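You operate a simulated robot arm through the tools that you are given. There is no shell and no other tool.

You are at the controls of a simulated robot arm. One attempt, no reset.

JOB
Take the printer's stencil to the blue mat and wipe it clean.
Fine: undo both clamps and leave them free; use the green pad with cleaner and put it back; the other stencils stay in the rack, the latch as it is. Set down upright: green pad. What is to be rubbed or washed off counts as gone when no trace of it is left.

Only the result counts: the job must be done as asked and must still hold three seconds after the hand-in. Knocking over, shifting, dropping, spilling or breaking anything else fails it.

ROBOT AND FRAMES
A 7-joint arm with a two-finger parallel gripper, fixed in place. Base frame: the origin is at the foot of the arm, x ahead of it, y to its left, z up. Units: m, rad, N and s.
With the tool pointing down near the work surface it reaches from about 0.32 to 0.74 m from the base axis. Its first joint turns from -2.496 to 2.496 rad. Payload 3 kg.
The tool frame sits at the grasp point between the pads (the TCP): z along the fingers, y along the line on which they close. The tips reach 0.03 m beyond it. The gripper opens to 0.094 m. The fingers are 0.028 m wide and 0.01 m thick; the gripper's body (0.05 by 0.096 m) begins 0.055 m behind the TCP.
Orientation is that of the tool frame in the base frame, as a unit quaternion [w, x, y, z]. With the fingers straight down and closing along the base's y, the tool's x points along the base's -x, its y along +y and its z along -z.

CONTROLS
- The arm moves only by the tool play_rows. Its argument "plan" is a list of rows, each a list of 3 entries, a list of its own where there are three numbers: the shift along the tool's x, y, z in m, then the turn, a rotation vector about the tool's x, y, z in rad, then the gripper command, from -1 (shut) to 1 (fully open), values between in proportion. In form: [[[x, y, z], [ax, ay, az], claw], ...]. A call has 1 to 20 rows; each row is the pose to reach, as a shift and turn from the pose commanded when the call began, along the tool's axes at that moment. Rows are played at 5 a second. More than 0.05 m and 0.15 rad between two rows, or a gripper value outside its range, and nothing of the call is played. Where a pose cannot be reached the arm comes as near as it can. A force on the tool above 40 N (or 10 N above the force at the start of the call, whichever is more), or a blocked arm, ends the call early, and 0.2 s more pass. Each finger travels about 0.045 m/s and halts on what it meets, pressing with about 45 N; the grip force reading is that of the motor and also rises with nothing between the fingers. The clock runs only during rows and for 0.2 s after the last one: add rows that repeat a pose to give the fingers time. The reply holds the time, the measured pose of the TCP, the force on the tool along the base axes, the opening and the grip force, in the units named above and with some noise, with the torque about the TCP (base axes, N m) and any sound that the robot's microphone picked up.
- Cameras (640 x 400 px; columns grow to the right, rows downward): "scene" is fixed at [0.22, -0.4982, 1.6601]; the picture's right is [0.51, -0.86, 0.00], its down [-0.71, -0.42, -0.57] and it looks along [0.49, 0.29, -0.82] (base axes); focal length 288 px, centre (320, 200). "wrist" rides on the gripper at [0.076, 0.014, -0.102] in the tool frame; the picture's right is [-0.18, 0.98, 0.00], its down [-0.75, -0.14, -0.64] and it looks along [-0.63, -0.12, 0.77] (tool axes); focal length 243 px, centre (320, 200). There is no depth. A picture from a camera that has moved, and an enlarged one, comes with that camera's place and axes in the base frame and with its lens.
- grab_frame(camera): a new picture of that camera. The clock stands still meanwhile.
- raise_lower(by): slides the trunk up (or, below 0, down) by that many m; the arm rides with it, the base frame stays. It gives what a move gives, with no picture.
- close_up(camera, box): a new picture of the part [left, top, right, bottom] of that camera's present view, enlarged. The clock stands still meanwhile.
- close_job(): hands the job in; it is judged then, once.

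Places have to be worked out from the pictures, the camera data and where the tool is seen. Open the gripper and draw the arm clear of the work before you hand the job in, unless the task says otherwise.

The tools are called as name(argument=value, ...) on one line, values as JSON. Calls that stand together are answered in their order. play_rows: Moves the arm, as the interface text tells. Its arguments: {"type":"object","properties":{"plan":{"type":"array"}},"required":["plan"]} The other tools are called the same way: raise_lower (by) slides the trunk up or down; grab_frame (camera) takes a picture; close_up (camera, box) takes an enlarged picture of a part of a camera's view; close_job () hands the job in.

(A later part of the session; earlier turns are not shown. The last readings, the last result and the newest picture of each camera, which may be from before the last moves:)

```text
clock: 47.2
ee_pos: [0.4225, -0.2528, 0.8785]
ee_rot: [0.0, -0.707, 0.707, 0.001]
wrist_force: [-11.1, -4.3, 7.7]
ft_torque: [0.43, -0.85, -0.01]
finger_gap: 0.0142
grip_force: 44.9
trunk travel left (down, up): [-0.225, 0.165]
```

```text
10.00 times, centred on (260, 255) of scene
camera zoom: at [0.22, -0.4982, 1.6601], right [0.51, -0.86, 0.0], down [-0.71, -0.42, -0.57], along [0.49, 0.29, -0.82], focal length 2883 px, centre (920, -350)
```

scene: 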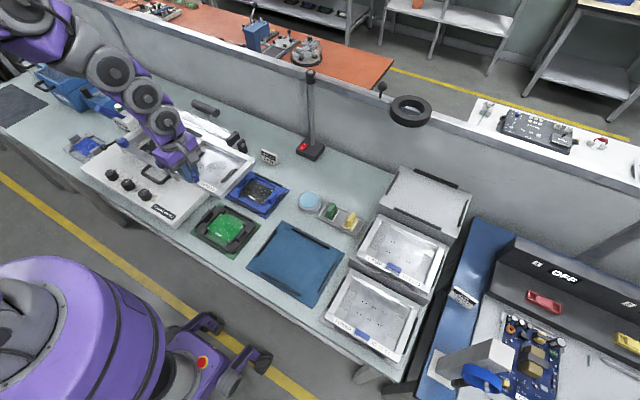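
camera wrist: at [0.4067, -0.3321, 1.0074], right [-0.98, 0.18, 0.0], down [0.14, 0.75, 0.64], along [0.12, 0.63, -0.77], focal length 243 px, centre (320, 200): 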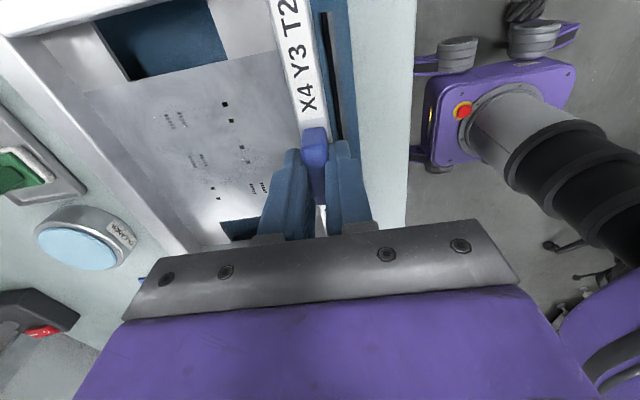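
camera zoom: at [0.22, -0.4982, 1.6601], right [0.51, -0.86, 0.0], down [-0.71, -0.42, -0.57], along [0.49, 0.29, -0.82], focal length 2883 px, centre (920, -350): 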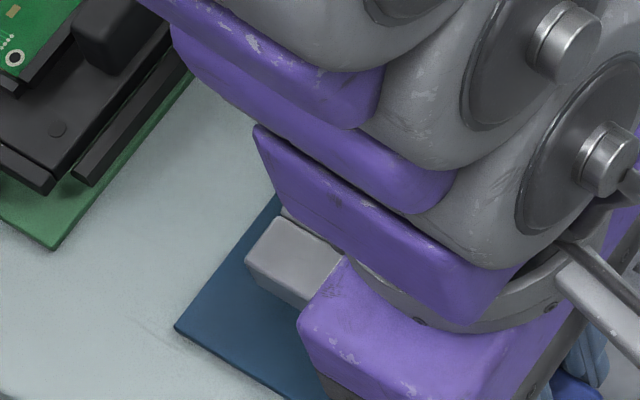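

The images show the stencil ≈3.5 mm too far in +x and ≈1.5 mm in +y (its back-left touches the rails; 7 mm gap at the front). I raise 1 cm, shift, and lower again.

play_rows(plan=[[[0, 0, -0.005], [0, 0, 0], -1], [[0, 0, -0.01], [0, 0, 0], -1], [[0.0015, 0.0035, -0.01], [0, 0, 0], -1], [[0.0015, 0.0035, -0.01], [0, 0, 0], -1]])

play_rows(plan=[[[0, 0, 0.004], [0, 0, 0], -1], [[0, 0, 0.008], [0, 0, 0], -1], [[0, 0, 0.01], [0, 0, 0], -1], [[0, 0, 0.01], [0, 0, 0], -1]])

close_up(camera="scene", box=[310, 215, 350, 255])

close_up(camera="scene", box=[300, 250, 350, 300])

close_up(camera="scene", box=[240, 235, 280, 275])

```text
clock: 48.2
ee_pos: [0.4194, -0.2546, 0.8876]
ee_rot: [0.0, -0.707, 0.707, 0.001]
wrist_force: [-0.2, 0.6, -3.2]
ft_torque: [0.0, 0.17, -0.05]
finger_gap: 0.0134
grip_force: 45.6
trunk travel left (down, up): [-0.225, 0.165]
```

```text
clock: 49.2
ee_pos: [0.4194, -0.2537, 0.8783]
ee_rot: [0.001, -0.707, 0.708, 0.0]
wrist_force: [0.0, 0.9, -2.0]
ft_torque: [0.01, 0.18, 0.0]
finger_gap: 0.0135
grip_force: 45.0
trunk travel left (down, up): [-0.225, 0.165]
```

```text
10.00 times, centred on (330, 235) of scene
camera zoom: at [0.22, -0.4982, 1.6601], right [0.51, -0.86, 0.0], down [-0.71, -0.42, -0.57], along [0.49, 0.29, -0.82], focal length 2883 px, centre (220, -150)
```

zoom: 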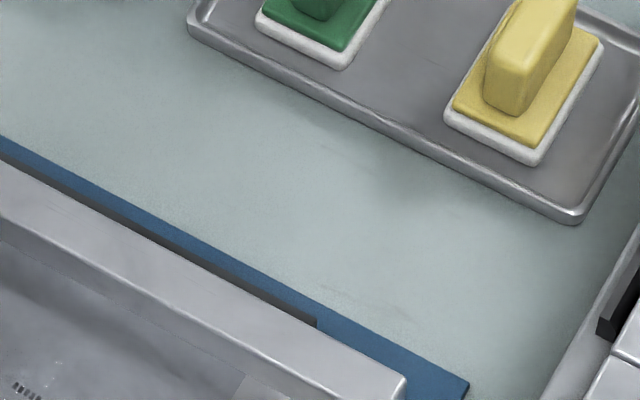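

```text
8.00 times, centred on (325, 275) of scene
camera zoom: at [0.22, -0.4982, 1.6601], right [0.51, -0.86, 0.0], down [-0.71, -0.42, -0.57], along [0.49, 0.29, -0.82], focal length 2307 px, centre (280, -400)
```

zoom: 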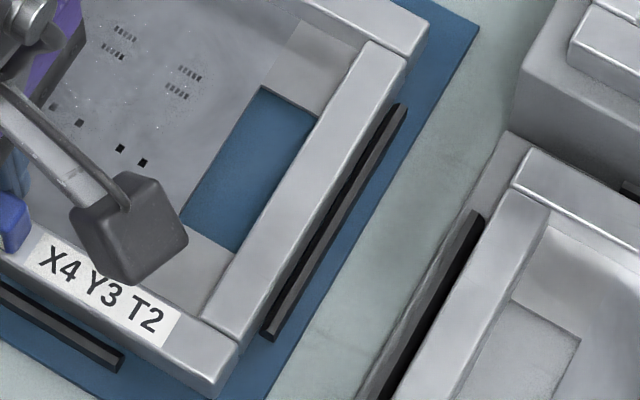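

```text
10.00 times, centred on (260, 255) of scene
camera zoom: at [0.22, -0.4982, 1.6601], right [0.51, -0.86, 0.0], down [-0.71, -0.42, -0.57], along [0.49, 0.29, -0.82], focal length 2883 px, centre (920, -350)
```

zoom: 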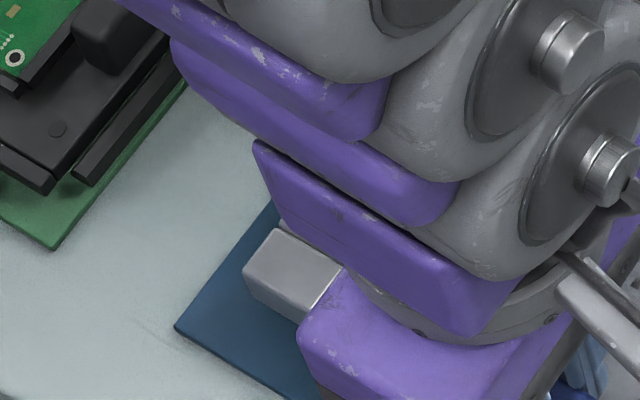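

No contact now at the same height and the back rail is visible behind the stencil, so it's between the rails. I keep lowering.

play_rows(plan=[[[0, 0, 0.002], [0, 0, 0], -1], [[0, 0, 0.004], [0, 0, 0], -1], [[0, 0, 0.004], [0, 0, 0], -1]])

play_rows(plan=[[[0, 0, 0.002], [0, 0, 0], -1], [[0, 0, 0.002], [0, 0, 0], -1]])

```text
clock: 50.0
ee_pos: [0.4197, -0.2544, 0.8749]
ee_rot: [0.001, -0.707, 0.708, -0.001]
wrist_force: [-1.4, -1.8, 25.5]
ft_torque: [-0.19, 0.2, -0.18]
finger_gap: 0.0135
grip_force: 44.5
trunk travel left (down, up): [-0.225, 0.165]
```

```text
clock: 50.4
ee_pos: [0.42, -0.2548, 0.8745]
ee_rot: [0.0, 0.707, -0.707, 0.003]
wrist_force: [-8.1, 1.9, 30.2]
ft_torque: [0.83, 0.62, -0.2]
finger_gap: 0.0133
grip_force: 44.5
trunk travel left (down, up): [-0.225, 0.165]
stopped in row 2: the force on the tool passed its limit at 49 N (the readings are from after the stop); the commanded pose is now the measured one
```

Solid contact directly under the tab at z≈0.875 – seated. I inspect before releasing.

close_up(camera="scene", box=[310, 215, 350, 255])

close_up(camera="scene", box=[300, 250, 350, 300])

close_up(camera="wrist", box=[120, 0, 400, 200])

```text
10.00 times, centred on (330, 235) of scene
camera zoom: at [0.22, -0.4982, 1.6601], right [0.51, -0.86, 0.0], down [-0.71, -0.42, -0.57], along [0.49, 0.29, -0.82], focal length 2883 px, centre (220, -150)
```

zoom: 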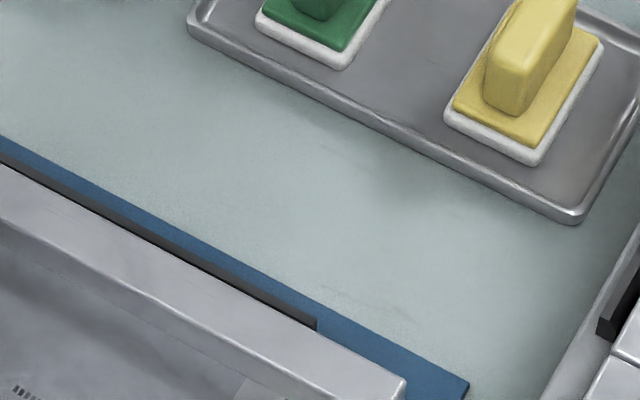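

```text
8.00 times, centred on (325, 275) of scene
camera zoom: at [0.22, -0.4982, 1.6601], right [0.51, -0.86, 0.0], down [-0.71, -0.42, -0.57], along [0.49, 0.29, -0.82], focal length 2307 px, centre (280, -400)
```

zoom: 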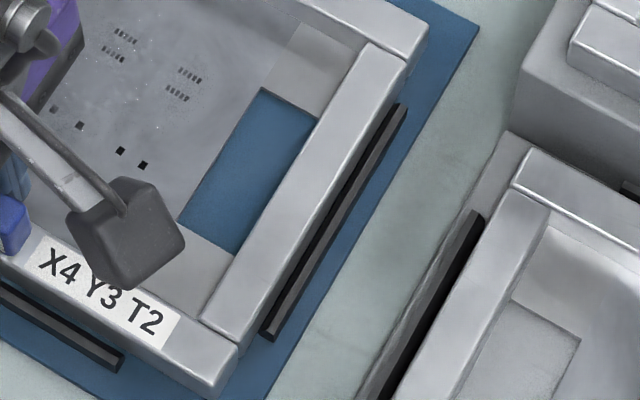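

```text
2.00 times, centred on (260, 100) of wrist
camera zoom: at [0.4038, -0.3304, 0.9783], right [-0.98, 0.18, -0.01], down [0.14, 0.76, 0.64], along [0.12, 0.63, -0.77], focal length 485 px, centre (440, 400)
```

zoom: 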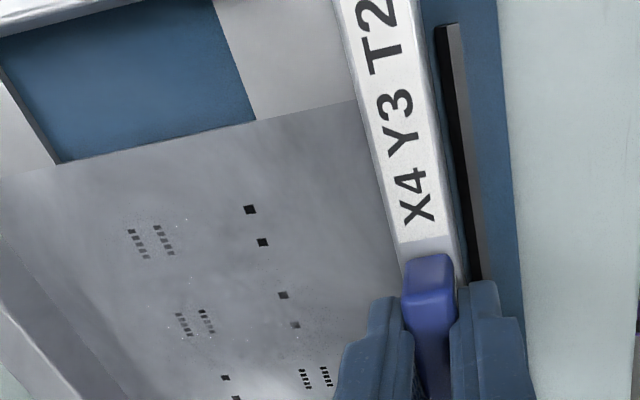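

The stencil sits between all four rails. I open the gripper gently and lift off.

play_rows(plan=[[[0, 0, -0.001], [0, 0, 0], -0.7], [[0, 0, -0.001], [0, 0, 0], -0.4], [[0, 0, -0.001], [0, 0, 0], -0.3], [[0, 0, -0.02], [0, 0, 0], -0.3], [[0, 0, -0.05], [0, 0, 0], -0.2], [[0, 0, -0.09], [0, 0, 0], 0], [[0, 0, -0.13], [0, 0, 0], 0], [[0, 0, -0.16], [0, 0, 0], 0], [[0, 0, -0.16], [0, 0, 0], 0]])

grab_frame(camera="wrist")

close_up(camera="scene", box=[230, 180, 370, 310])

```text
clock: 52.4
ee_pos: [0.4223, -0.2568, 1.0336]
ee_rot: [-0.001, 0.707, -0.707, 0.002]
wrist_force: [0.0, -0.6, -0.5]
ft_torque: [-0.01, -0.01, -0.02]
finger_gap: 0.047
grip_force: 0.1
trunk travel left (down, up): [-0.225, 0.165]
```

```text
taken
camera wrist: at [0.4057, -0.332, 1.1367], right [-0.98, 0.18, 0.0], down [0.14, 0.75, 0.64], along [0.12, 0.63, -0.77], focal length 243 px, centre (320, 200)
```

wrist: 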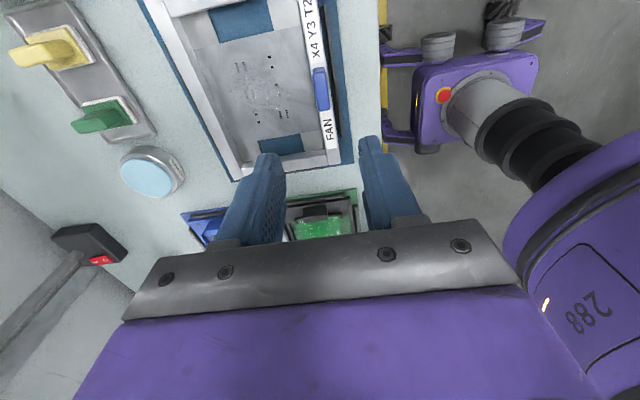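

```text
3.08 times, centred on (300, 245) of scene
camera zoom: at [0.22, -0.4982, 1.6601], right [0.51, -0.86, 0.0], down [-0.71, -0.42, -0.57], along [0.49, 0.29, -0.82], focal length 887 px, centre (382, 62)
```

zoom: 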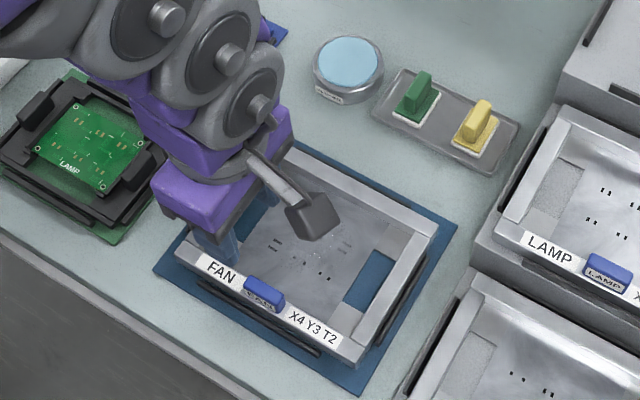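

The stencil is in place on the mat. Now I look at the residue on its sheet and at the green pad and cleaner dish.

close_up(camera="wrist", box=[180, 0, 360, 190])

close_up(camera="wrist", box=[0, 0, 200, 220])

close_up(camera="scene", box=[290, 180, 370, 240])

close_up(camera="scene", box=[255, 225, 345, 300])

```text
2.11 times, centred on (270, 95) of wrist
camera zoom: at [0.4057, -0.332, 1.1367], right [-0.98, 0.18, 0.0], down [0.14, 0.75, 0.64], along [0.12, 0.63, -0.77], focal length 511 px, centre (425, 421)
```

zoom: 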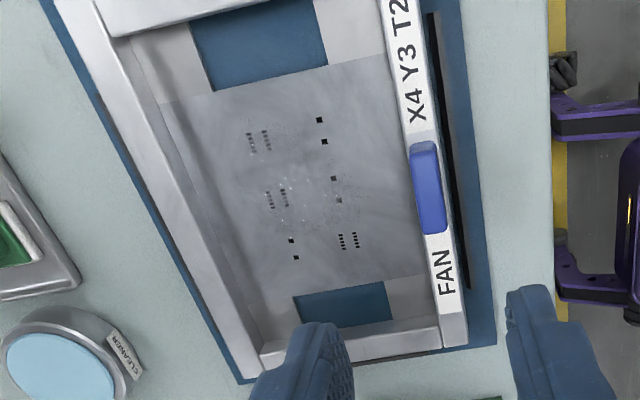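

```text
1.82 times, centred on (100, 110) of wrist
camera zoom: at [0.4057, -0.332, 1.1367], right [-0.98, 0.18, 0.0], down [0.14, 0.75, 0.64], along [0.12, 0.63, -0.77], focal length 441 px, centre (720, 364)
```

zoom: 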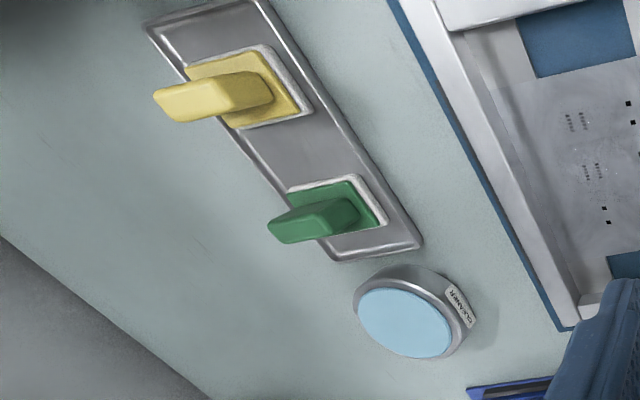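

```text
6.67 times, centred on (330, 210) of scene
camera zoom: at [0.22, -0.4982, 1.6601], right [0.51, -0.86, 0.0], down [-0.71, -0.42, -0.57], along [0.49, 0.29, -0.82], focal length 1922 px, centre (253, 133)
```

zoom: 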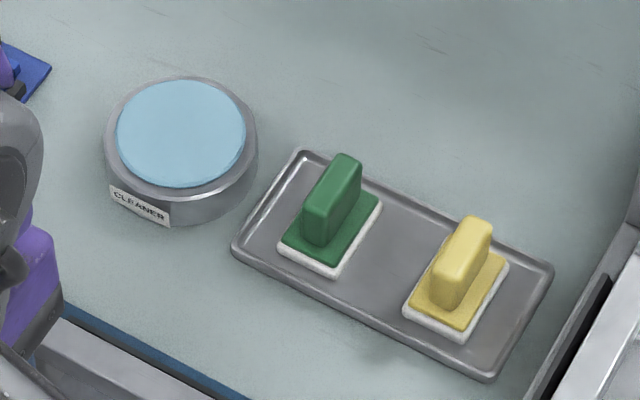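

```text
5.33 times, centred on (300, 262) of scene
camera zoom: at [0.22, -0.4982, 1.6601], right [0.51, -0.86, 0.0], down [-0.71, -0.42, -0.57], along [0.49, 0.29, -0.82], focal length 1538 px, centre (427, -133)
```

zoom: 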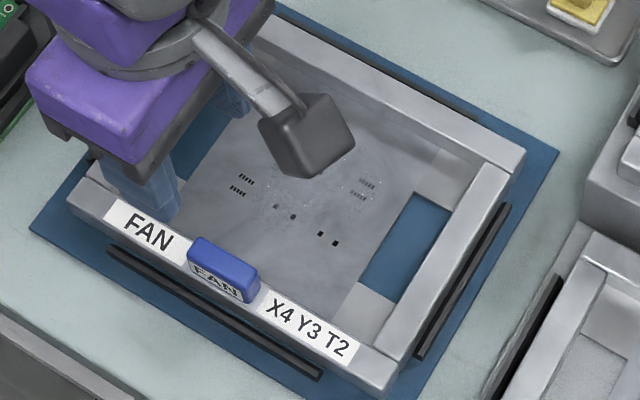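

Green pad: handle long along x, thin along y, at about (0.685, −0.268), top z≈0.88; cleaner dish near (0.68, −0.185). I rotate the gripper to close along y and view the stencil sheet from above.

play_rows(plan=[[[0, -0.005, 0], [0, 0, 0.14], 0], [[0, -0.01, 0], [0, 0, 0.28], 0], [[0, -0.015, 0], [0, 0, 0.42], 0], [[0, -0.02, 0], [0, 0, 0.56], 0], [[0, -0.025, 0], [0, 0, 0.7], 0], [[0, -0.03, 0], [0, 0, 0.84], 0], [[0, -0.035, 0], [0, 0, 0.98], 0], [[0, -0.04, 0], [0, 0, 1.12], 0], [[0, -0.045, 0], [0, 0, 1.26], 0], [[0, -0.045, 0], [0, 0, 1.4], 0], [[0, -0.045, 0], [0, 0, 1.5], 0], [[0, -0.045, 0], [0, 0, 1.569], 0], [[0, -0.045, 0], [0, 0, 1.569], 0]])

grab_frame(camera="wrist")

close_up(camera="wrist", box=[200, 20, 440, 170])

grab_frame(camera="scene")

```text
clock: 55.2
ee_pos: [0.4669, -0.2557, 1.0326]
ee_rot: [0.002, 0.0, 1.0, 0.0]
wrist_force: [0.7, 0.0, 0.1]
ft_torque: [0.01, -0.01, 0.0]
finger_gap: 0.047
grip_force: 0.1
trunk travel left (down, up): [-0.225, 0.165]
```

```text
taken
camera wrist: at [0.3884, -0.2413, 1.1363], right [0.18, 0.98, 0.0], down [0.75, -0.14, 0.64], along [0.63, -0.12, -0.76], focal length 243 px, centre (320, 200)
```

wrist: 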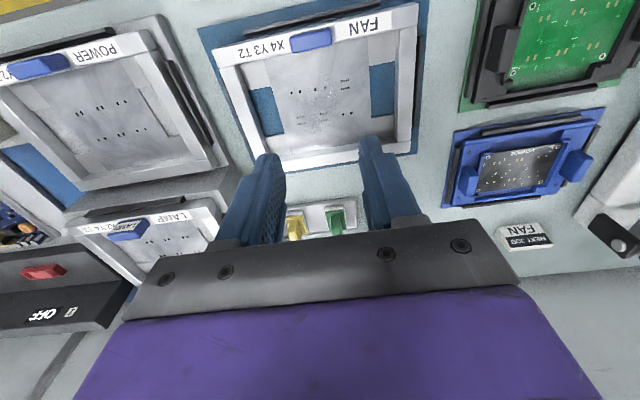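

```text
2.67 times, centred on (320, 95) of wrist
camera zoom: at [0.3884, -0.2413, 1.1363], right [0.18, 0.98, 0.0], down [0.75, -0.14, 0.64], along [0.63, -0.12, -0.76], focal length 647 px, centre (320, 480)
```

zoom: 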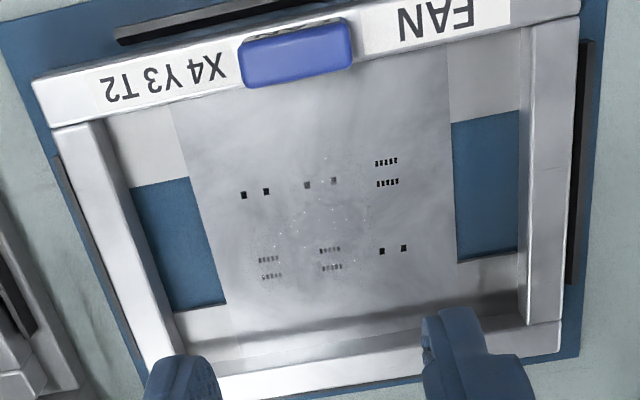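

```text
taken
```

scene: 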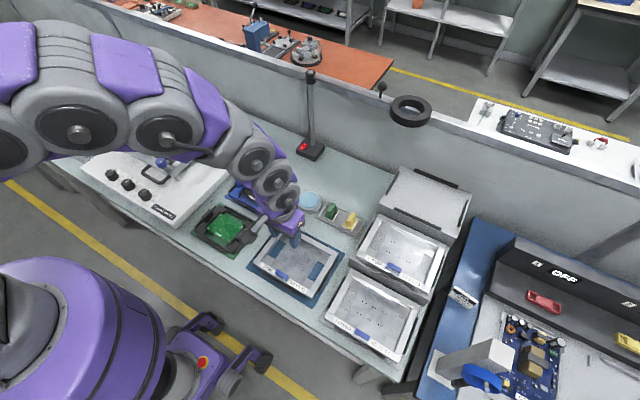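

I zoom in further on the sheet to see how far the residue extends.

close_up(camera="wrist", box=[265, 40, 375, 150])

close_up(camera="scene", box=[255, 235, 345, 300])

```text
3.64 times, centred on (320, 95) of wrist
camera zoom: at [0.3884, -0.2413, 1.1363], right [0.18, 0.98, 0.0], down [0.75, -0.14, 0.64], along [0.63, -0.12, -0.76], focal length 882 px, centre (320, 582)
```

zoom: 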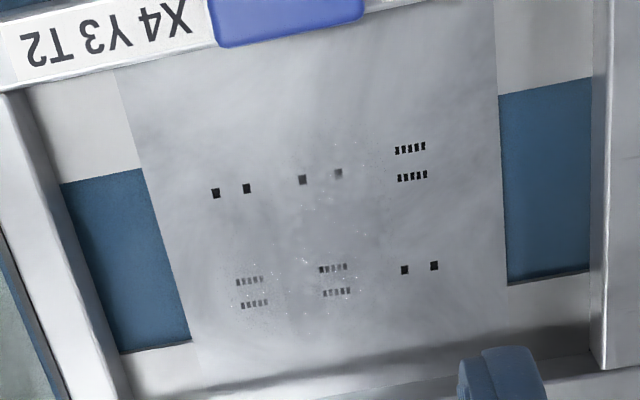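

```text
6.15 times, centred on (300, 268) of scene
camera zoom: at [0.22, -0.4982, 1.6601], right [0.51, -0.86, 0.0], down [-0.71, -0.42, -0.57], along [0.49, 0.29, -0.82], focal length 1774 px, centre (443, -215)
```

zoom: 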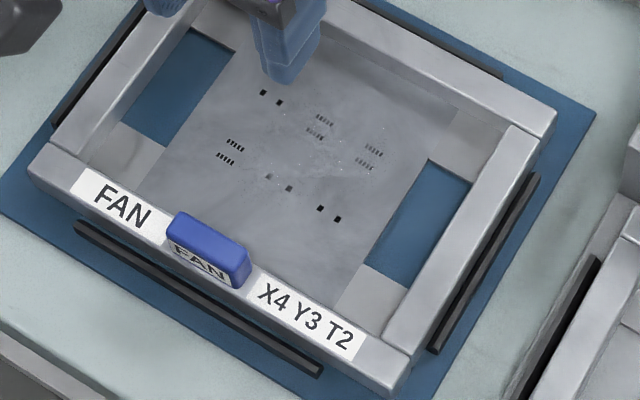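

Residue is a haze around (0.49, −0.268) over the middle apertures; the sheet spans about x 0.43–0.545, y −0.313…−0.199. Now I move to above the green pad with the gripper half open.

play_rows(plan=[[[-0.035, -0.002, 0], [0, 0, 0], 0], [[-0.07, -0.004, 0], [0, 0, 0], 0], [[-0.105, -0.006, 0], [0, 0, 0], 0], [[-0.14, -0.008, 0.01], [0, 0, 0], 0], [[-0.175, -0.01, 0.02], [0, 0, 0], 0], [[-0.205, -0.011, 0.03], [0, 0, 0], 0], [[-0.205, -0.011, 0.03], [0, 0, 0], 0]])

grab_frame(camera="wrist")

close_up(camera="wrist", box=[200, 40, 440, 190])

close_up(camera="scene", box=[270, 150, 390, 240])

```text
clock: 56.8
ee_pos: [0.6694, -0.2655, 1.0052]
ee_rot: [0.001, -0.001, 1.0, 0.0]
wrist_force: [-0.1, -0.1, 0.5]
ft_torque: [0.02, 0.04, -0.03]
finger_gap: 0.0471
grip_force: 0.0
trunk travel left (down, up): [-0.225, 0.165]
```

```text
taken
camera wrist: at [0.5927, -0.2517, 1.1072], right [0.18, 0.98, 0.0], down [0.75, -0.14, 0.64], along [0.63, -0.12, -0.76], focal length 243 px, centre (320, 200)
```

wrist: 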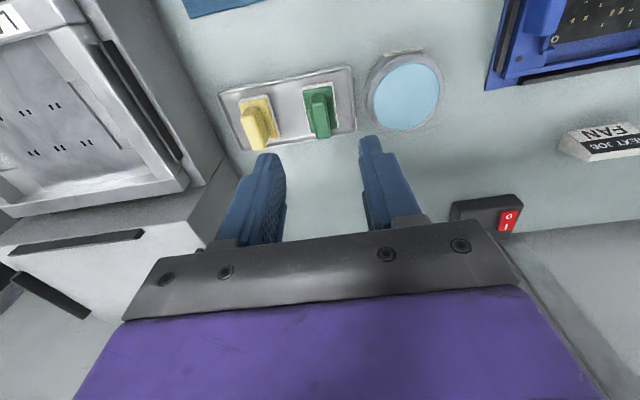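

```text
2.67 times, centred on (320, 115) of wrist
camera zoom: at [0.5927, -0.2517, 1.1072], right [0.18, 0.98, 0.0], down [0.75, -0.14, 0.64], along [0.63, -0.12, -0.76], focal length 647 px, centre (320, 427)
```

zoom: 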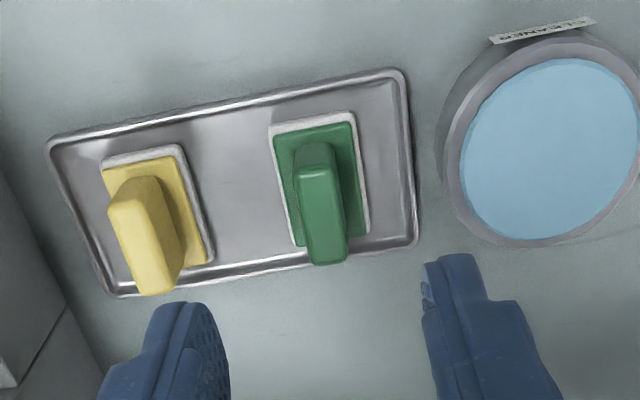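

```text
4.44 times, centred on (330, 195) of scene
camera zoom: at [0.22, -0.4982, 1.6601], right [0.51, -0.86, 0.0], down [-0.71, -0.42, -0.57], along [0.49, 0.29, -0.82], focal length 1282 px, centre (276, 222)
```

zoom: 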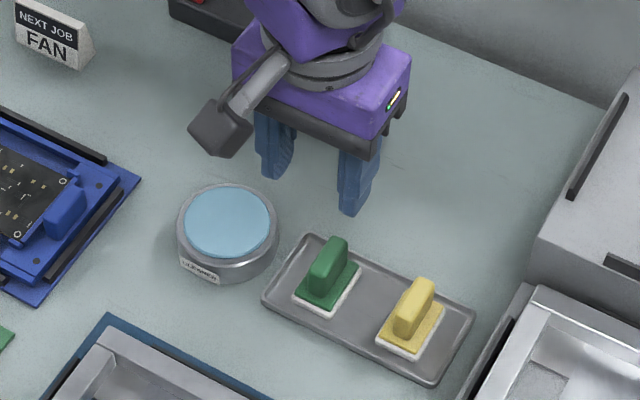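

Pad base centre ≈(0.687, −0.2695). I align over the handle and lower to z≈0.93, then verify.

play_rows(plan=[[[-0.008, -0.002, 0.025], [0, 0, 0], 0], [[-0.0165, -0.0035, 0.05], [0, 0, 0], -0.2], [[-0.0165, -0.0035, 0.072], [0, 0, 0], -0.3], [[-0.0165, -0.0035, 0.072], [0, 0, 0], -0.3]])

close_up(camera="wrist", box=[200, 80, 440, 230])

close_up(camera="scene", box=[290, 160, 370, 220])

```text
clock: 57.8
ee_pos: [0.6875, -0.27, 0.9309]
ee_rot: [0.002, -0.001, 1.0, 0.001]
wrist_force: [-0.5, -0.5, 0.9]
ft_torque: [0.0, 0.03, 0.02]
finger_gap: 0.0329
grip_force: 0.0
trunk travel left (down, up): [-0.225, 0.165]
```

```text
2.67 times, centred on (320, 155) of wrist
camera zoom: at [0.6105, -0.2553, 1.0348], right [0.18, 0.98, 0.0], down [0.75, -0.14, 0.65], along [0.63, -0.12, -0.76], focal length 647 px, centre (320, 320)
```

zoom: 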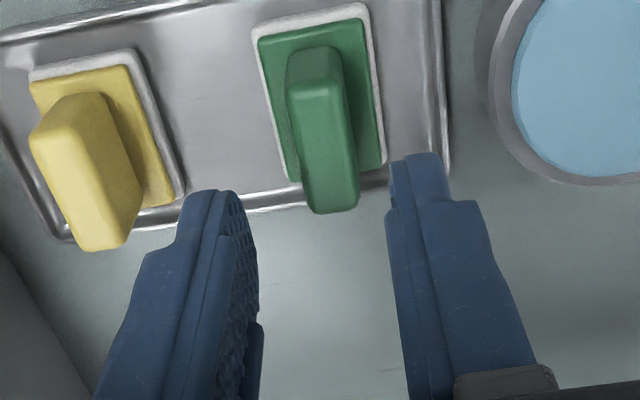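

```text
6.67 times, centred on (330, 190) of scene
camera zoom: at [0.22, -0.4982, 1.6601], right [0.51, -0.86, 0.0], down [-0.71, -0.42, -0.57], along [0.49, 0.29, -0.82], focal length 1922 px, centre (253, 267)
```

zoom: 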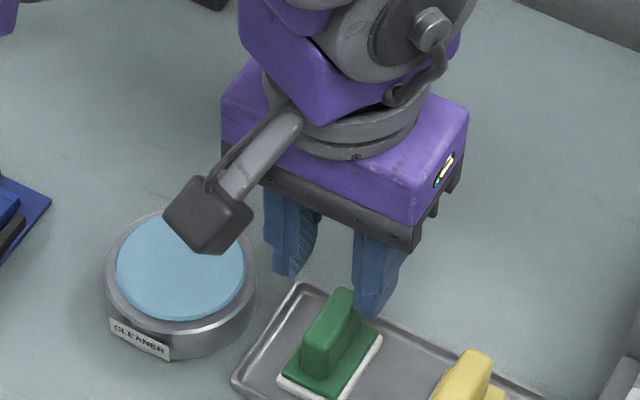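

Well centred over the handle. I lower to z≈0.882 (tips just above the pad base) and grip the handle.

play_rows(plan=[[[0, 0, 0.015], [0, 0, 0], -0.3], [[0, 0, 0.03], [0, 0, 0], -0.3], [[0, 0, 0.042], [0, 0, 0], -0.3], [[0, 0, 0.048], [0, 0, 0], -0.3], [[0, 0, 0.048], [0, 0, 0], -0.3]])

close_up(camera="wrist", box=[200, 80, 440, 230])

close_up(camera="scene", box=[300, 170, 370, 230])

```text
clock: 59.0
ee_pos: [0.6875, -0.269, 0.8841]
ee_rot: [0.002, -0.001, 1.0, 0.0]
wrist_force: [-0.5, 0.2, 0.5]
ft_torque: [0.04, 0.02, -0.01]
finger_gap: 0.0329
grip_force: 0.1
trunk travel left (down, up): [-0.225, 0.165]
```

```text
2.67 times, centred on (320, 155) of wrist
camera zoom: at [0.6103, -0.2553, 0.9869], right [0.18, 0.98, 0.0], down [0.75, -0.14, 0.64], along [0.63, -0.12, -0.76], focal length 647 px, centre (320, 320)
```

zoom: 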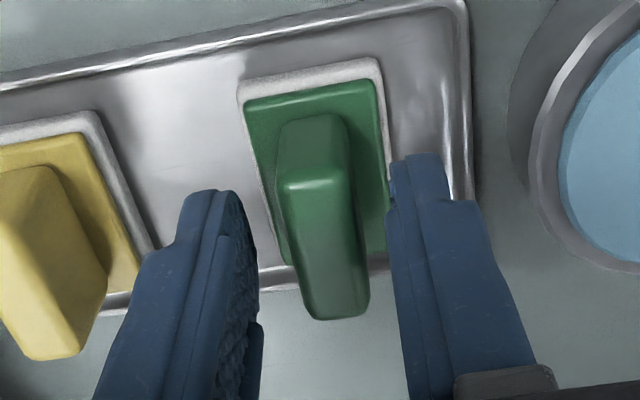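

```text
6.67 times, centred on (335, 200) of scene
camera zoom: at [0.22, -0.4982, 1.6601], right [0.51, -0.86, 0.0], down [-0.71, -0.42, -0.57], along [0.49, 0.29, -0.82], focal length 1922 px, centre (220, 200)
```

zoom: 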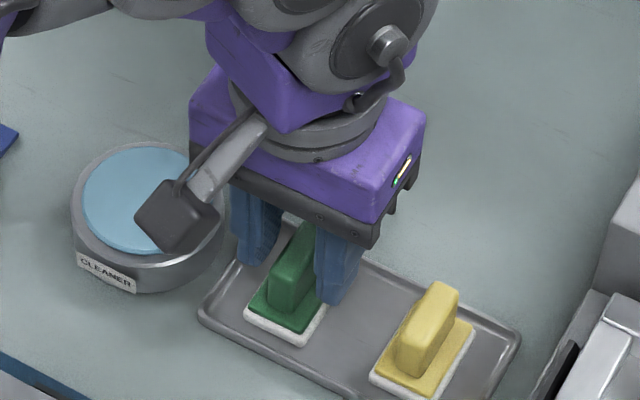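

The handle top is at z≈0.873; I lower another 6 mm for a deeper hold and close.

play_rows(plan=[[[0, 0, 0.003], [0, 0, 0], -0.3], [[0, 0, 0.006], [0, 0, 0], -0.3], [[0, 0, 0.006], [0, 0, 0], -0.7], [[0, 0, 0.006], [0, 0, 0], -1], [[0, 0, 0.006], [0, 0, 0], -1], [[0, 0, 0.006], [0, 0, 0], -1]])

close_up(camera="wrist", box=[200, 80, 440, 230])

```text
clock: 60.4
ee_pos: [0.6874, -0.2694, 0.8784]
ee_rot: [0.002, -0.001, 1.0, 0.0]
wrist_force: [0.1, -0.1, 0.6]
ft_torque: [0.02, -0.01, 0.04]
finger_gap: 0.0145
grip_force: 45.0
trunk travel left (down, up): [-0.225, 0.165]
```

```text
2.67 times, centred on (320, 155) of wrist
camera zoom: at [0.6104, -0.2555, 0.9807], right [0.18, 0.98, 0.0], down [0.75, -0.14, 0.64], along [0.63, -0.12, -0.76], focal length 647 px, centre (320, 320)
```

zoom: 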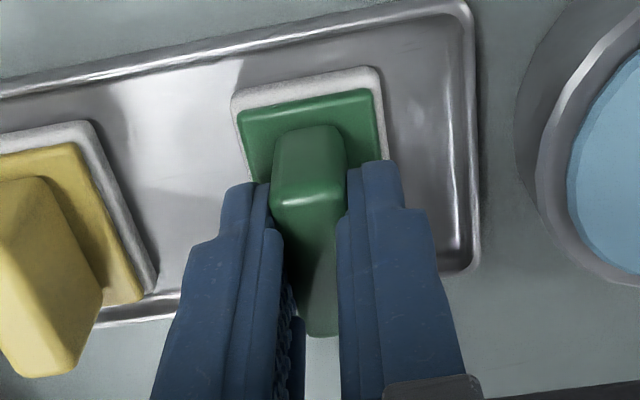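

Handle gripped (gap 0.0145) at (0.6874, −0.2694, 0.8784). I lift it and carry it over the cleaner sponge at ≈(0.6845, −0.181).

play_rows(plan=[[[0, 0, -0.01], [0, 0, 0], -1], [[0, 0, -0.03], [0, 0, 0], -1], [[0, 0, -0.055], [0, 0, 0], -1], [[0, 0, -0.08], [0, 0, 0], -1], [[0.001, 0.02, -0.08], [0, 0, 0], -1], [[0.002, 0.045, -0.08], [0, 0, 0], -1], [[0.003, 0.07, -0.08], [0, 0, 0], -1], [[0.003, 0.0885, -0.08], [0, 0, 0], -1], [[0.003, 0.0885, -0.08], [0, 0, 0], -1]])

close_up(camera="wrist", box=[180, 60, 460, 235])

close_up(camera="scene", box=[270, 150, 370, 230])

```text
clock: 62.4
ee_pos: [0.6833, -0.1799, 0.9584]
ee_rot: [0.001, 0.0, 1.0, -0.001]
wrist_force: [-0.7, 0.3, -0.1]
ft_torque: [0.04, 0.01, 0.01]
finger_gap: 0.0146
grip_force: 44.8
trunk travel left (down, up): [-0.225, 0.165]
```

```text
2.29 times, centred on (320, 148) of wrist
camera zoom: at [0.6068, -0.1664, 1.0609], right [0.18, 0.98, 0.0], down [0.75, -0.14, 0.65], along [0.63, -0.12, -0.76], focal length 555 px, centre (320, 320)
```

zoom: 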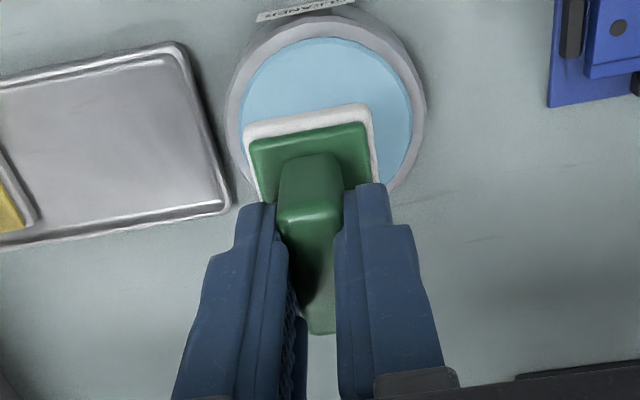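

```text
5.00 times, centred on (320, 190) of scene
camera zoom: at [0.22, -0.4982, 1.6601], right [0.51, -0.86, 0.0], down [-0.71, -0.42, -0.57], along [0.49, 0.29, -0.82], focal length 1442 px, centre (320, 250)
```

zoom: 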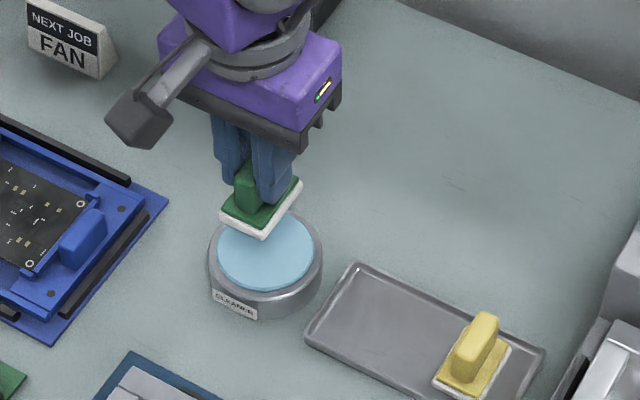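

The pad hangs level right over the sponge. I lower it toward contact (expected near z≈0.905).

play_rows(plan=[[[0, 0, 0.015], [0, 0, 0], -1], [[0, 0, 0.03], [0, 0, 0], -1], [[0, 0, 0.042], [0, 0, 0], -1], [[0, 0, 0.048], [0, 0, 0], -1], [[0, 0, 0.051], [0, 0, 0], -1]])

close_up(camera="scene", box=[270, 150, 370, 230])

```text
clock: 63.6
ee_pos: [0.6852, -0.1798, 0.9071]
ee_rot: [0.001, -0.001, 1.0, 0.001]
wrist_force: [0.1, 0.4, -0.6]
ft_torque: [0.0, 0.01, 0.0]
finger_gap: 0.0147
grip_force: 44.9
trunk travel left (down, up): [-0.225, 0.165]
```

```text
5.00 times, centred on (320, 190) of scene
camera zoom: at [0.22, -0.4982, 1.6601], right [0.51, -0.86, 0.0], down [-0.71, -0.42, -0.57], along [0.49, 0.29, -0.82], focal length 1442 px, centre (320, 250)
```

zoom: 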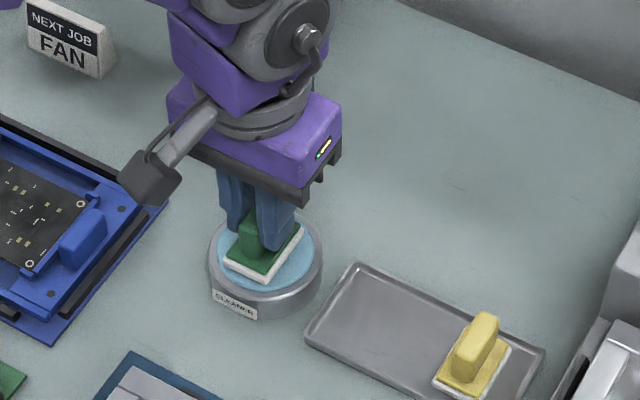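

Almost touching, no force yet. I go down in 2 mm steps until light contact.

play_rows(plan=[[[0, 0, 0.002], [0, 0, 0], -1], [[0, 0, 0.004], [0, 0, 0], -1]])

play_rows(plan=[[[0, 0, 0.001], [0, 0, 0], -1], [[0, 0, 0.002], [0, 0, 0], -1]])

```text
clock: 64.2
ee_pos: [0.6851, -0.1816, 0.9031]
ee_rot: [0.001, -0.002, 1.0, 0.0]
wrist_force: [-0.8, 0.0, 2.1]
ft_torque: [-0.01, 0.11, -0.01]
finger_gap: 0.0146
grip_force: 45.4
trunk travel left (down, up): [-0.225, 0.165]
```

```text
clock: 64.8
ee_pos: [0.6853, -0.1813, 0.9039]
ee_rot: [0.003, -0.001, 1.0, 0.0]
wrist_force: [-2.2, -1.4, 17.2]
ft_torque: [0.03, 0.28, -0.02]
finger_gap: 0.0144
grip_force: 45.1
trunk travel left (down, up): [-0.225, 0.165]
```

Firm contact at 17 N. I hold it for a moment to soak, then lift and look at the felt.

play_rows(plan=[[[0, 0, 0], [0, 0, 0], -1], [[0, 0, 0], [0, 0, 0], -1], [[0, 0, 0], [0, 0, 0], -1], [[0, 0, 0], [0, 0, 0], -1], [[0, 0, 0], [0, 0, 0], -1]])

play_rows(plan=[[[0, 0, -0.015], [0, 0, 0], -1], [[0, 0, -0.035], [0, 0, 0], -1], [[0, 0, -0.06], [0, 0, 0], -1], [[0, 0, -0.06], [0, 0, 0], -1]])

close_up(camera="scene", box=[280, 150, 360, 210])

close_up(camera="wrist", box=[180, 60, 460, 235])

```text
clock: 66.0
ee_pos: [0.686, -0.1803, 0.9038]
ee_rot: [0.004, -0.001, 1.0, -0.001]
wrist_force: [2.1, -3.6, 31.3]
ft_torque: [-0.08, -0.03, 0.0]
finger_gap: 0.0144
grip_force: 44.7
trunk travel left (down, up): [-0.225, 0.165]
```

```text
clock: 67.0
ee_pos: [0.685, -0.1812, 0.9597]
ee_rot: [0.002, 0.0, 1.0, 0.0]
wrist_force: [0.1, -0.6, -0.9]
ft_torque: [-0.03, -0.02, 0.04]
finger_gap: 0.0143
grip_force: 45.0
trunk travel left (down, up): [-0.225, 0.165]
```

```text
6.67 times, centred on (320, 180) of scene
camera zoom: at [0.22, -0.4982, 1.6601], right [0.51, -0.86, 0.0], down [-0.71, -0.42, -0.57], along [0.49, 0.29, -0.82], focal length 1922 px, centre (320, 333)
```

zoom: 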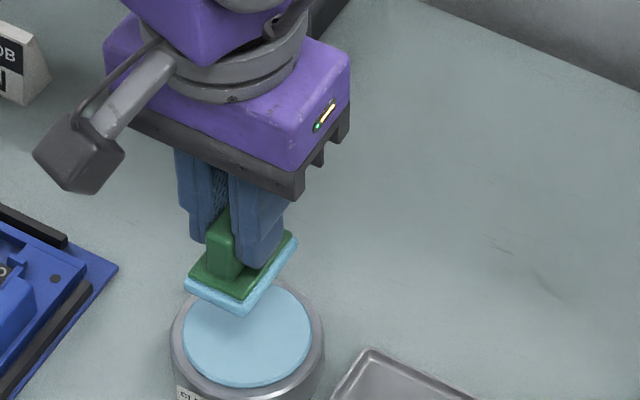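

```text
2.29 times, centred on (320, 148) of wrist
camera zoom: at [0.607, -0.1666, 1.0637], right [0.18, 0.98, 0.0], down [0.75, -0.14, 0.64], along [0.63, -0.12, -0.76], focal length 555 px, centre (320, 320)
```

zoom: 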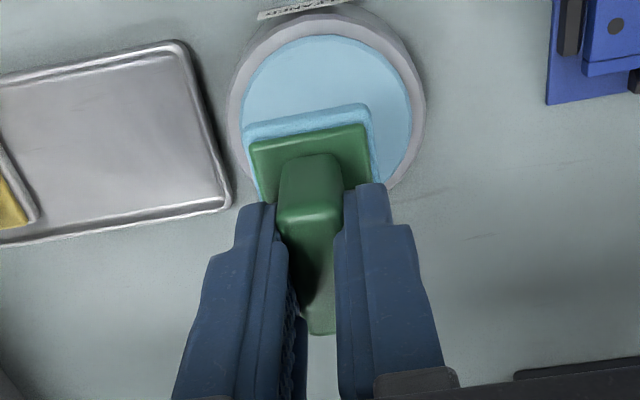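

The felt turned blue – it's wet with cleaner. I carry the pad over the middle of the stencil sheet at (0.488, −0.268).

play_rows(plan=[[[0.03, -0.013, 0], [0, 0, 0], -1], [[0.065, -0.029, 0], [0, 0, 0], -1], [[0.1, -0.044, 0], [0, 0, 0], -1], [[0.135, -0.06, 0], [0, 0, 0], -1], [[0.17, -0.075, 0], [0, 0, 0], -1], [[0.197, -0.087, 0], [0, 0, 0], -1], [[0.197, -0.087, 0.02], [0, 0, 0], -1], [[0.197, -0.087, 0.04], [0, 0, 0], -1], [[0.197, -0.087, 0.06], [0, 0, 0], -1], [[0.197, -0.087, 0.06], [0, 0, 0], -1]])

close_up(camera="scene", box=[250, 220, 350, 300])

grab_frame(camera="wrist")

```text
clock: 69.2
ee_pos: [0.488, -0.2682, 0.899]
ee_rot: [0.003, -0.001, 1.0, 0.0]
wrist_force: [0.6, -0.8, 0.0]
ft_torque: [0.0, -0.04, -0.05]
finger_gap: 0.0147
grip_force: 45.3
trunk travel left (down, up): [-0.225, 0.165]
```

```text
5.00 times, centred on (300, 260) of scene
camera zoom: at [0.22, -0.4982, 1.6601], right [0.51, -0.86, 0.0], down [-0.71, -0.42, -0.57], along [0.49, 0.29, -0.82], focal length 1442 px, centre (420, -100)
```

zoom: 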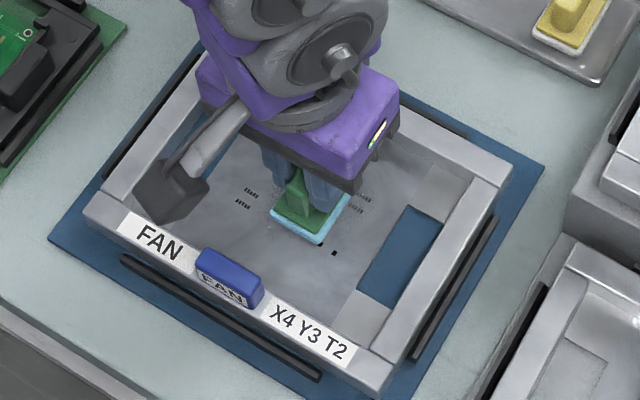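

```text
taken
camera wrist: at [0.4104, -0.2548, 1.0024], right [0.18, 0.98, 0.0], down [0.75, -0.14, 0.65], along [0.63, -0.12, -0.76], focal length 243 px, centre (320, 200)
```

wrist: 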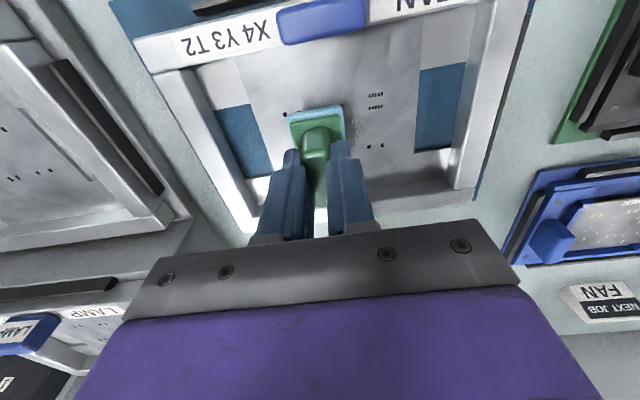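

Pad is over the sheet. I lower in small steps to find the contact height.

play_rows(plan=[[[0, 0, 0.004], [0, 0, 0], -1], [[0, 0, 0.008], [0, 0, 0], -1], [[0, 0, 0.011], [0, 0, 0], -1]])

play_rows(plan=[[[0, 0, 0.002], [0, 0, 0], -1]])

```text
clock: 70.0
ee_pos: [0.4881, -0.2689, 0.8896]
ee_rot: [0.003, 0.0, 1.0, -0.001]
wrist_force: [-0.2, -1.2, -0.2]
ft_torque: [-0.03, -0.03, 0.02]
finger_gap: 0.0147
grip_force: 45.2
trunk travel left (down, up): [-0.225, 0.165]
```

```text
clock: 70.4
ee_pos: [0.4876, -0.2693, 0.8864]
ee_rot: [0.002, -0.001, 1.0, 0.0]
wrist_force: [0.9, 0.4, -0.2]
ft_torque: [-0.01, 0.01, 0.0]
finger_gap: 0.0143
grip_force: 45.0
trunk travel left (down, up): [-0.225, 0.165]
```

Still free at 0.886. I continue in 2 mm steps.

play_rows(plan=[[[0, 0, 0.002], [0, 0, 0], -1]])

play_rows(plan=[[[0, 0, 0.0015], [0, 0, 0], -1]])

close_up(camera="scene", box=[280, 235, 340, 280])

```text
clock: 70.8
ee_pos: [0.489, -0.27, 0.8853]
ee_rot: [0.002, -0.001, 1.0, 0.0]
wrist_force: [0.9, 0.2, -1.3]
ft_torque: [0.02, 0.0, 0.0]
finger_gap: 0.015
grip_force: 44.7
trunk travel left (down, up): [-0.225, 0.165]
```

```text
clock: 71.2
ee_pos: [0.4883, -0.268, 0.8834]
ee_rot: [0.002, 0.001, 1.0, 0.0]
wrist_force: [-0.1, -0.2, -0.4]
ft_torque: [0.01, -0.01, 0.04]
finger_gap: 0.0148
grip_force: 45.1
trunk travel left (down, up): [-0.225, 0.165]
```

```text
8.89 times, centred on (310, 258) of scene
camera zoom: at [0.22, -0.4982, 1.6601], right [0.51, -0.86, 0.0], down [-0.71, -0.42, -0.57], along [0.49, 0.29, -0.82], focal length 2563 px, centre (409, -311)
```

zoom: 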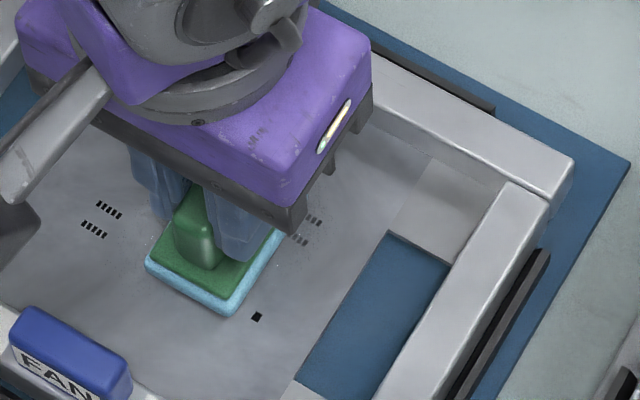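

Very close now. Continue by 1 mm steps until contact force appears.

play_rows(plan=[[[0, 0, 0.001], [0, 0, 0], -1]])

play_rows(plan=[[[0, 0, 0.001], [0, 0, 0], -1]])

play_rows(plan=[[[0, 0, 0.001], [0, 0, 0], -1]])

```text
clock: 71.6
ee_pos: [0.4885, -0.2691, 0.8832]
ee_rot: [0.002, -0.001, 1.0, 0.0]
wrist_force: [0.2, -0.1, -0.6]
ft_torque: [0.04, -0.01, 0.0]
finger_gap: 0.0146
grip_force: 44.4
trunk travel left (down, up): [-0.225, 0.165]
```

```text
clock: 72.0
ee_pos: [0.4879, -0.2685, 0.8828]
ee_rot: [0.001, -0.001, 1.0, 0.001]
wrist_force: [-1.4, 0.6, 0.1]
ft_torque: [0.02, 0.02, 0.02]
finger_gap: 0.0146
grip_force: 45.7
trunk travel left (down, up): [-0.225, 0.165]
```

```text
clock: 72.4
ee_pos: [0.4872, -0.2686, 0.8803]
ee_rot: [0.002, -0.001, 1.0, 0.0]
wrist_force: [0.3, -0.1, -0.6]
ft_torque: [0.0, 0.0, -0.02]
finger_gap: 0.0146
grip_force: 45.1
trunk travel left (down, up): [-0.225, 0.165]
```

No contact yet at 0.880; keep stepping down 1 mm at a time.

play_rows(plan=[[[0, 0, 0.001], [0, 0, 0], -1]])

play_rows(plan=[[[0, 0, 0.001], [0, 0, 0], -1]])

play_rows(plan=[[[0, 0, 0.001], [0, 0, 0], -1]])

```text
clock: 72.8
ee_pos: [0.4874, -0.2684, 0.8806]
ee_rot: [0.002, -0.001, 1.0, -0.001]
wrist_force: [0.0, 1.0, 7.3]
ft_torque: [0.07, -0.1, 0.01]
finger_gap: 0.0147
grip_force: 45.0
trunk travel left (down, up): [-0.225, 0.165]
```

```text
clock: 73.2
ee_pos: [0.4875, -0.2685, 0.881]
ee_rot: [0.003, -0.001, 1.0, 0.0]
wrist_force: [-1.2, -1.8, 20.3]
ft_torque: [-0.03, 0.07, -0.04]
finger_gap: 0.0147
grip_force: 44.9
trunk travel left (down, up): [-0.225, 0.165]
```

```text
clock: 73.6
ee_pos: [0.487, -0.267, 0.8797]
ee_rot: [0.004, 0.0, 1.0, -0.002]
wrist_force: [1.3, -3.9, 37.8]
ft_torque: [-0.06, 0.18, -0.03]
finger_gap: 0.0144
grip_force: 44.6
trunk travel left (down, up): [-0.225, 0.165]
```

Contact begins at z≈0.881. I back off to a light ~8–10 N press and make the first wiping strokes along y over the middle.

play_rows(plan=[[[0, 0, -0.0018], [0, 0, 0], -1], [[0, -0.016, -0.0018], [0, 0, 0], -1], [[0, -0.032, -0.0018], [0, 0, 0], -1], [[0, -0.01, -0.0018], [0, 0, 0], -1], [[0, 0.012, -0.0018], [0, 0, 0], -1], [[0, 0.034, -0.0018], [0, 0, 0], -1], [[0, 0.056, -0.0018], [0, 0, 0], -1], [[0, 0.056, -0.0018], [0, 0, 0], -1]])

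close_up(camera="scene", box=[250, 220, 350, 300])

close_up(camera="wrist", box=[180, 20, 460, 195])

```text
clock: 75.4
ee_pos: [0.4883, -0.2113, 0.8797]
ee_rot: [0.002, -0.001, 1.0, -0.001]
wrist_force: [0.7, 2.8, 21.1]
ft_torque: [0.1, -0.16, -0.02]
finger_gap: 0.0146
grip_force: 44.9
trunk travel left (down, up): [-0.225, 0.165]
```

```text
5.00 times, centred on (300, 260) of scene
camera zoom: at [0.22, -0.4982, 1.6601], right [0.51, -0.86, 0.0], down [-0.71, -0.42, -0.57], along [0.49, 0.29, -0.82], focal length 1442 px, centre (420, -100)
```

zoom: 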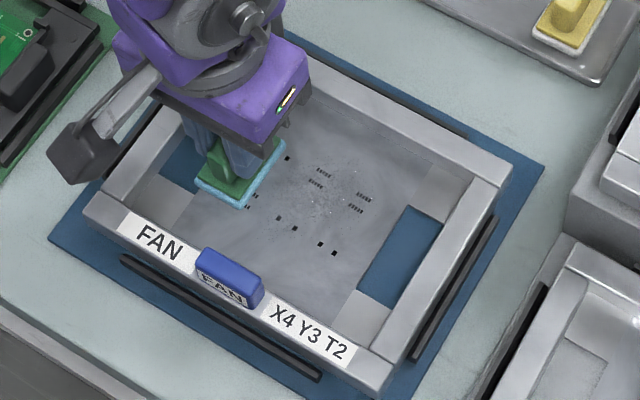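

```text
2.29 times, centred on (320, 108) of wrist
camera zoom: at [0.4104, -0.1971, 0.9829], right [0.18, 0.98, 0.0], down [0.75, -0.14, 0.65], along [0.63, -0.12, -0.76], focal length 555 px, centre (320, 411)
```

zoom: 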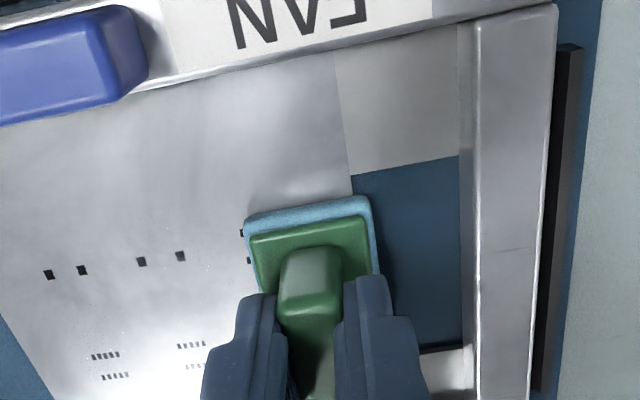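

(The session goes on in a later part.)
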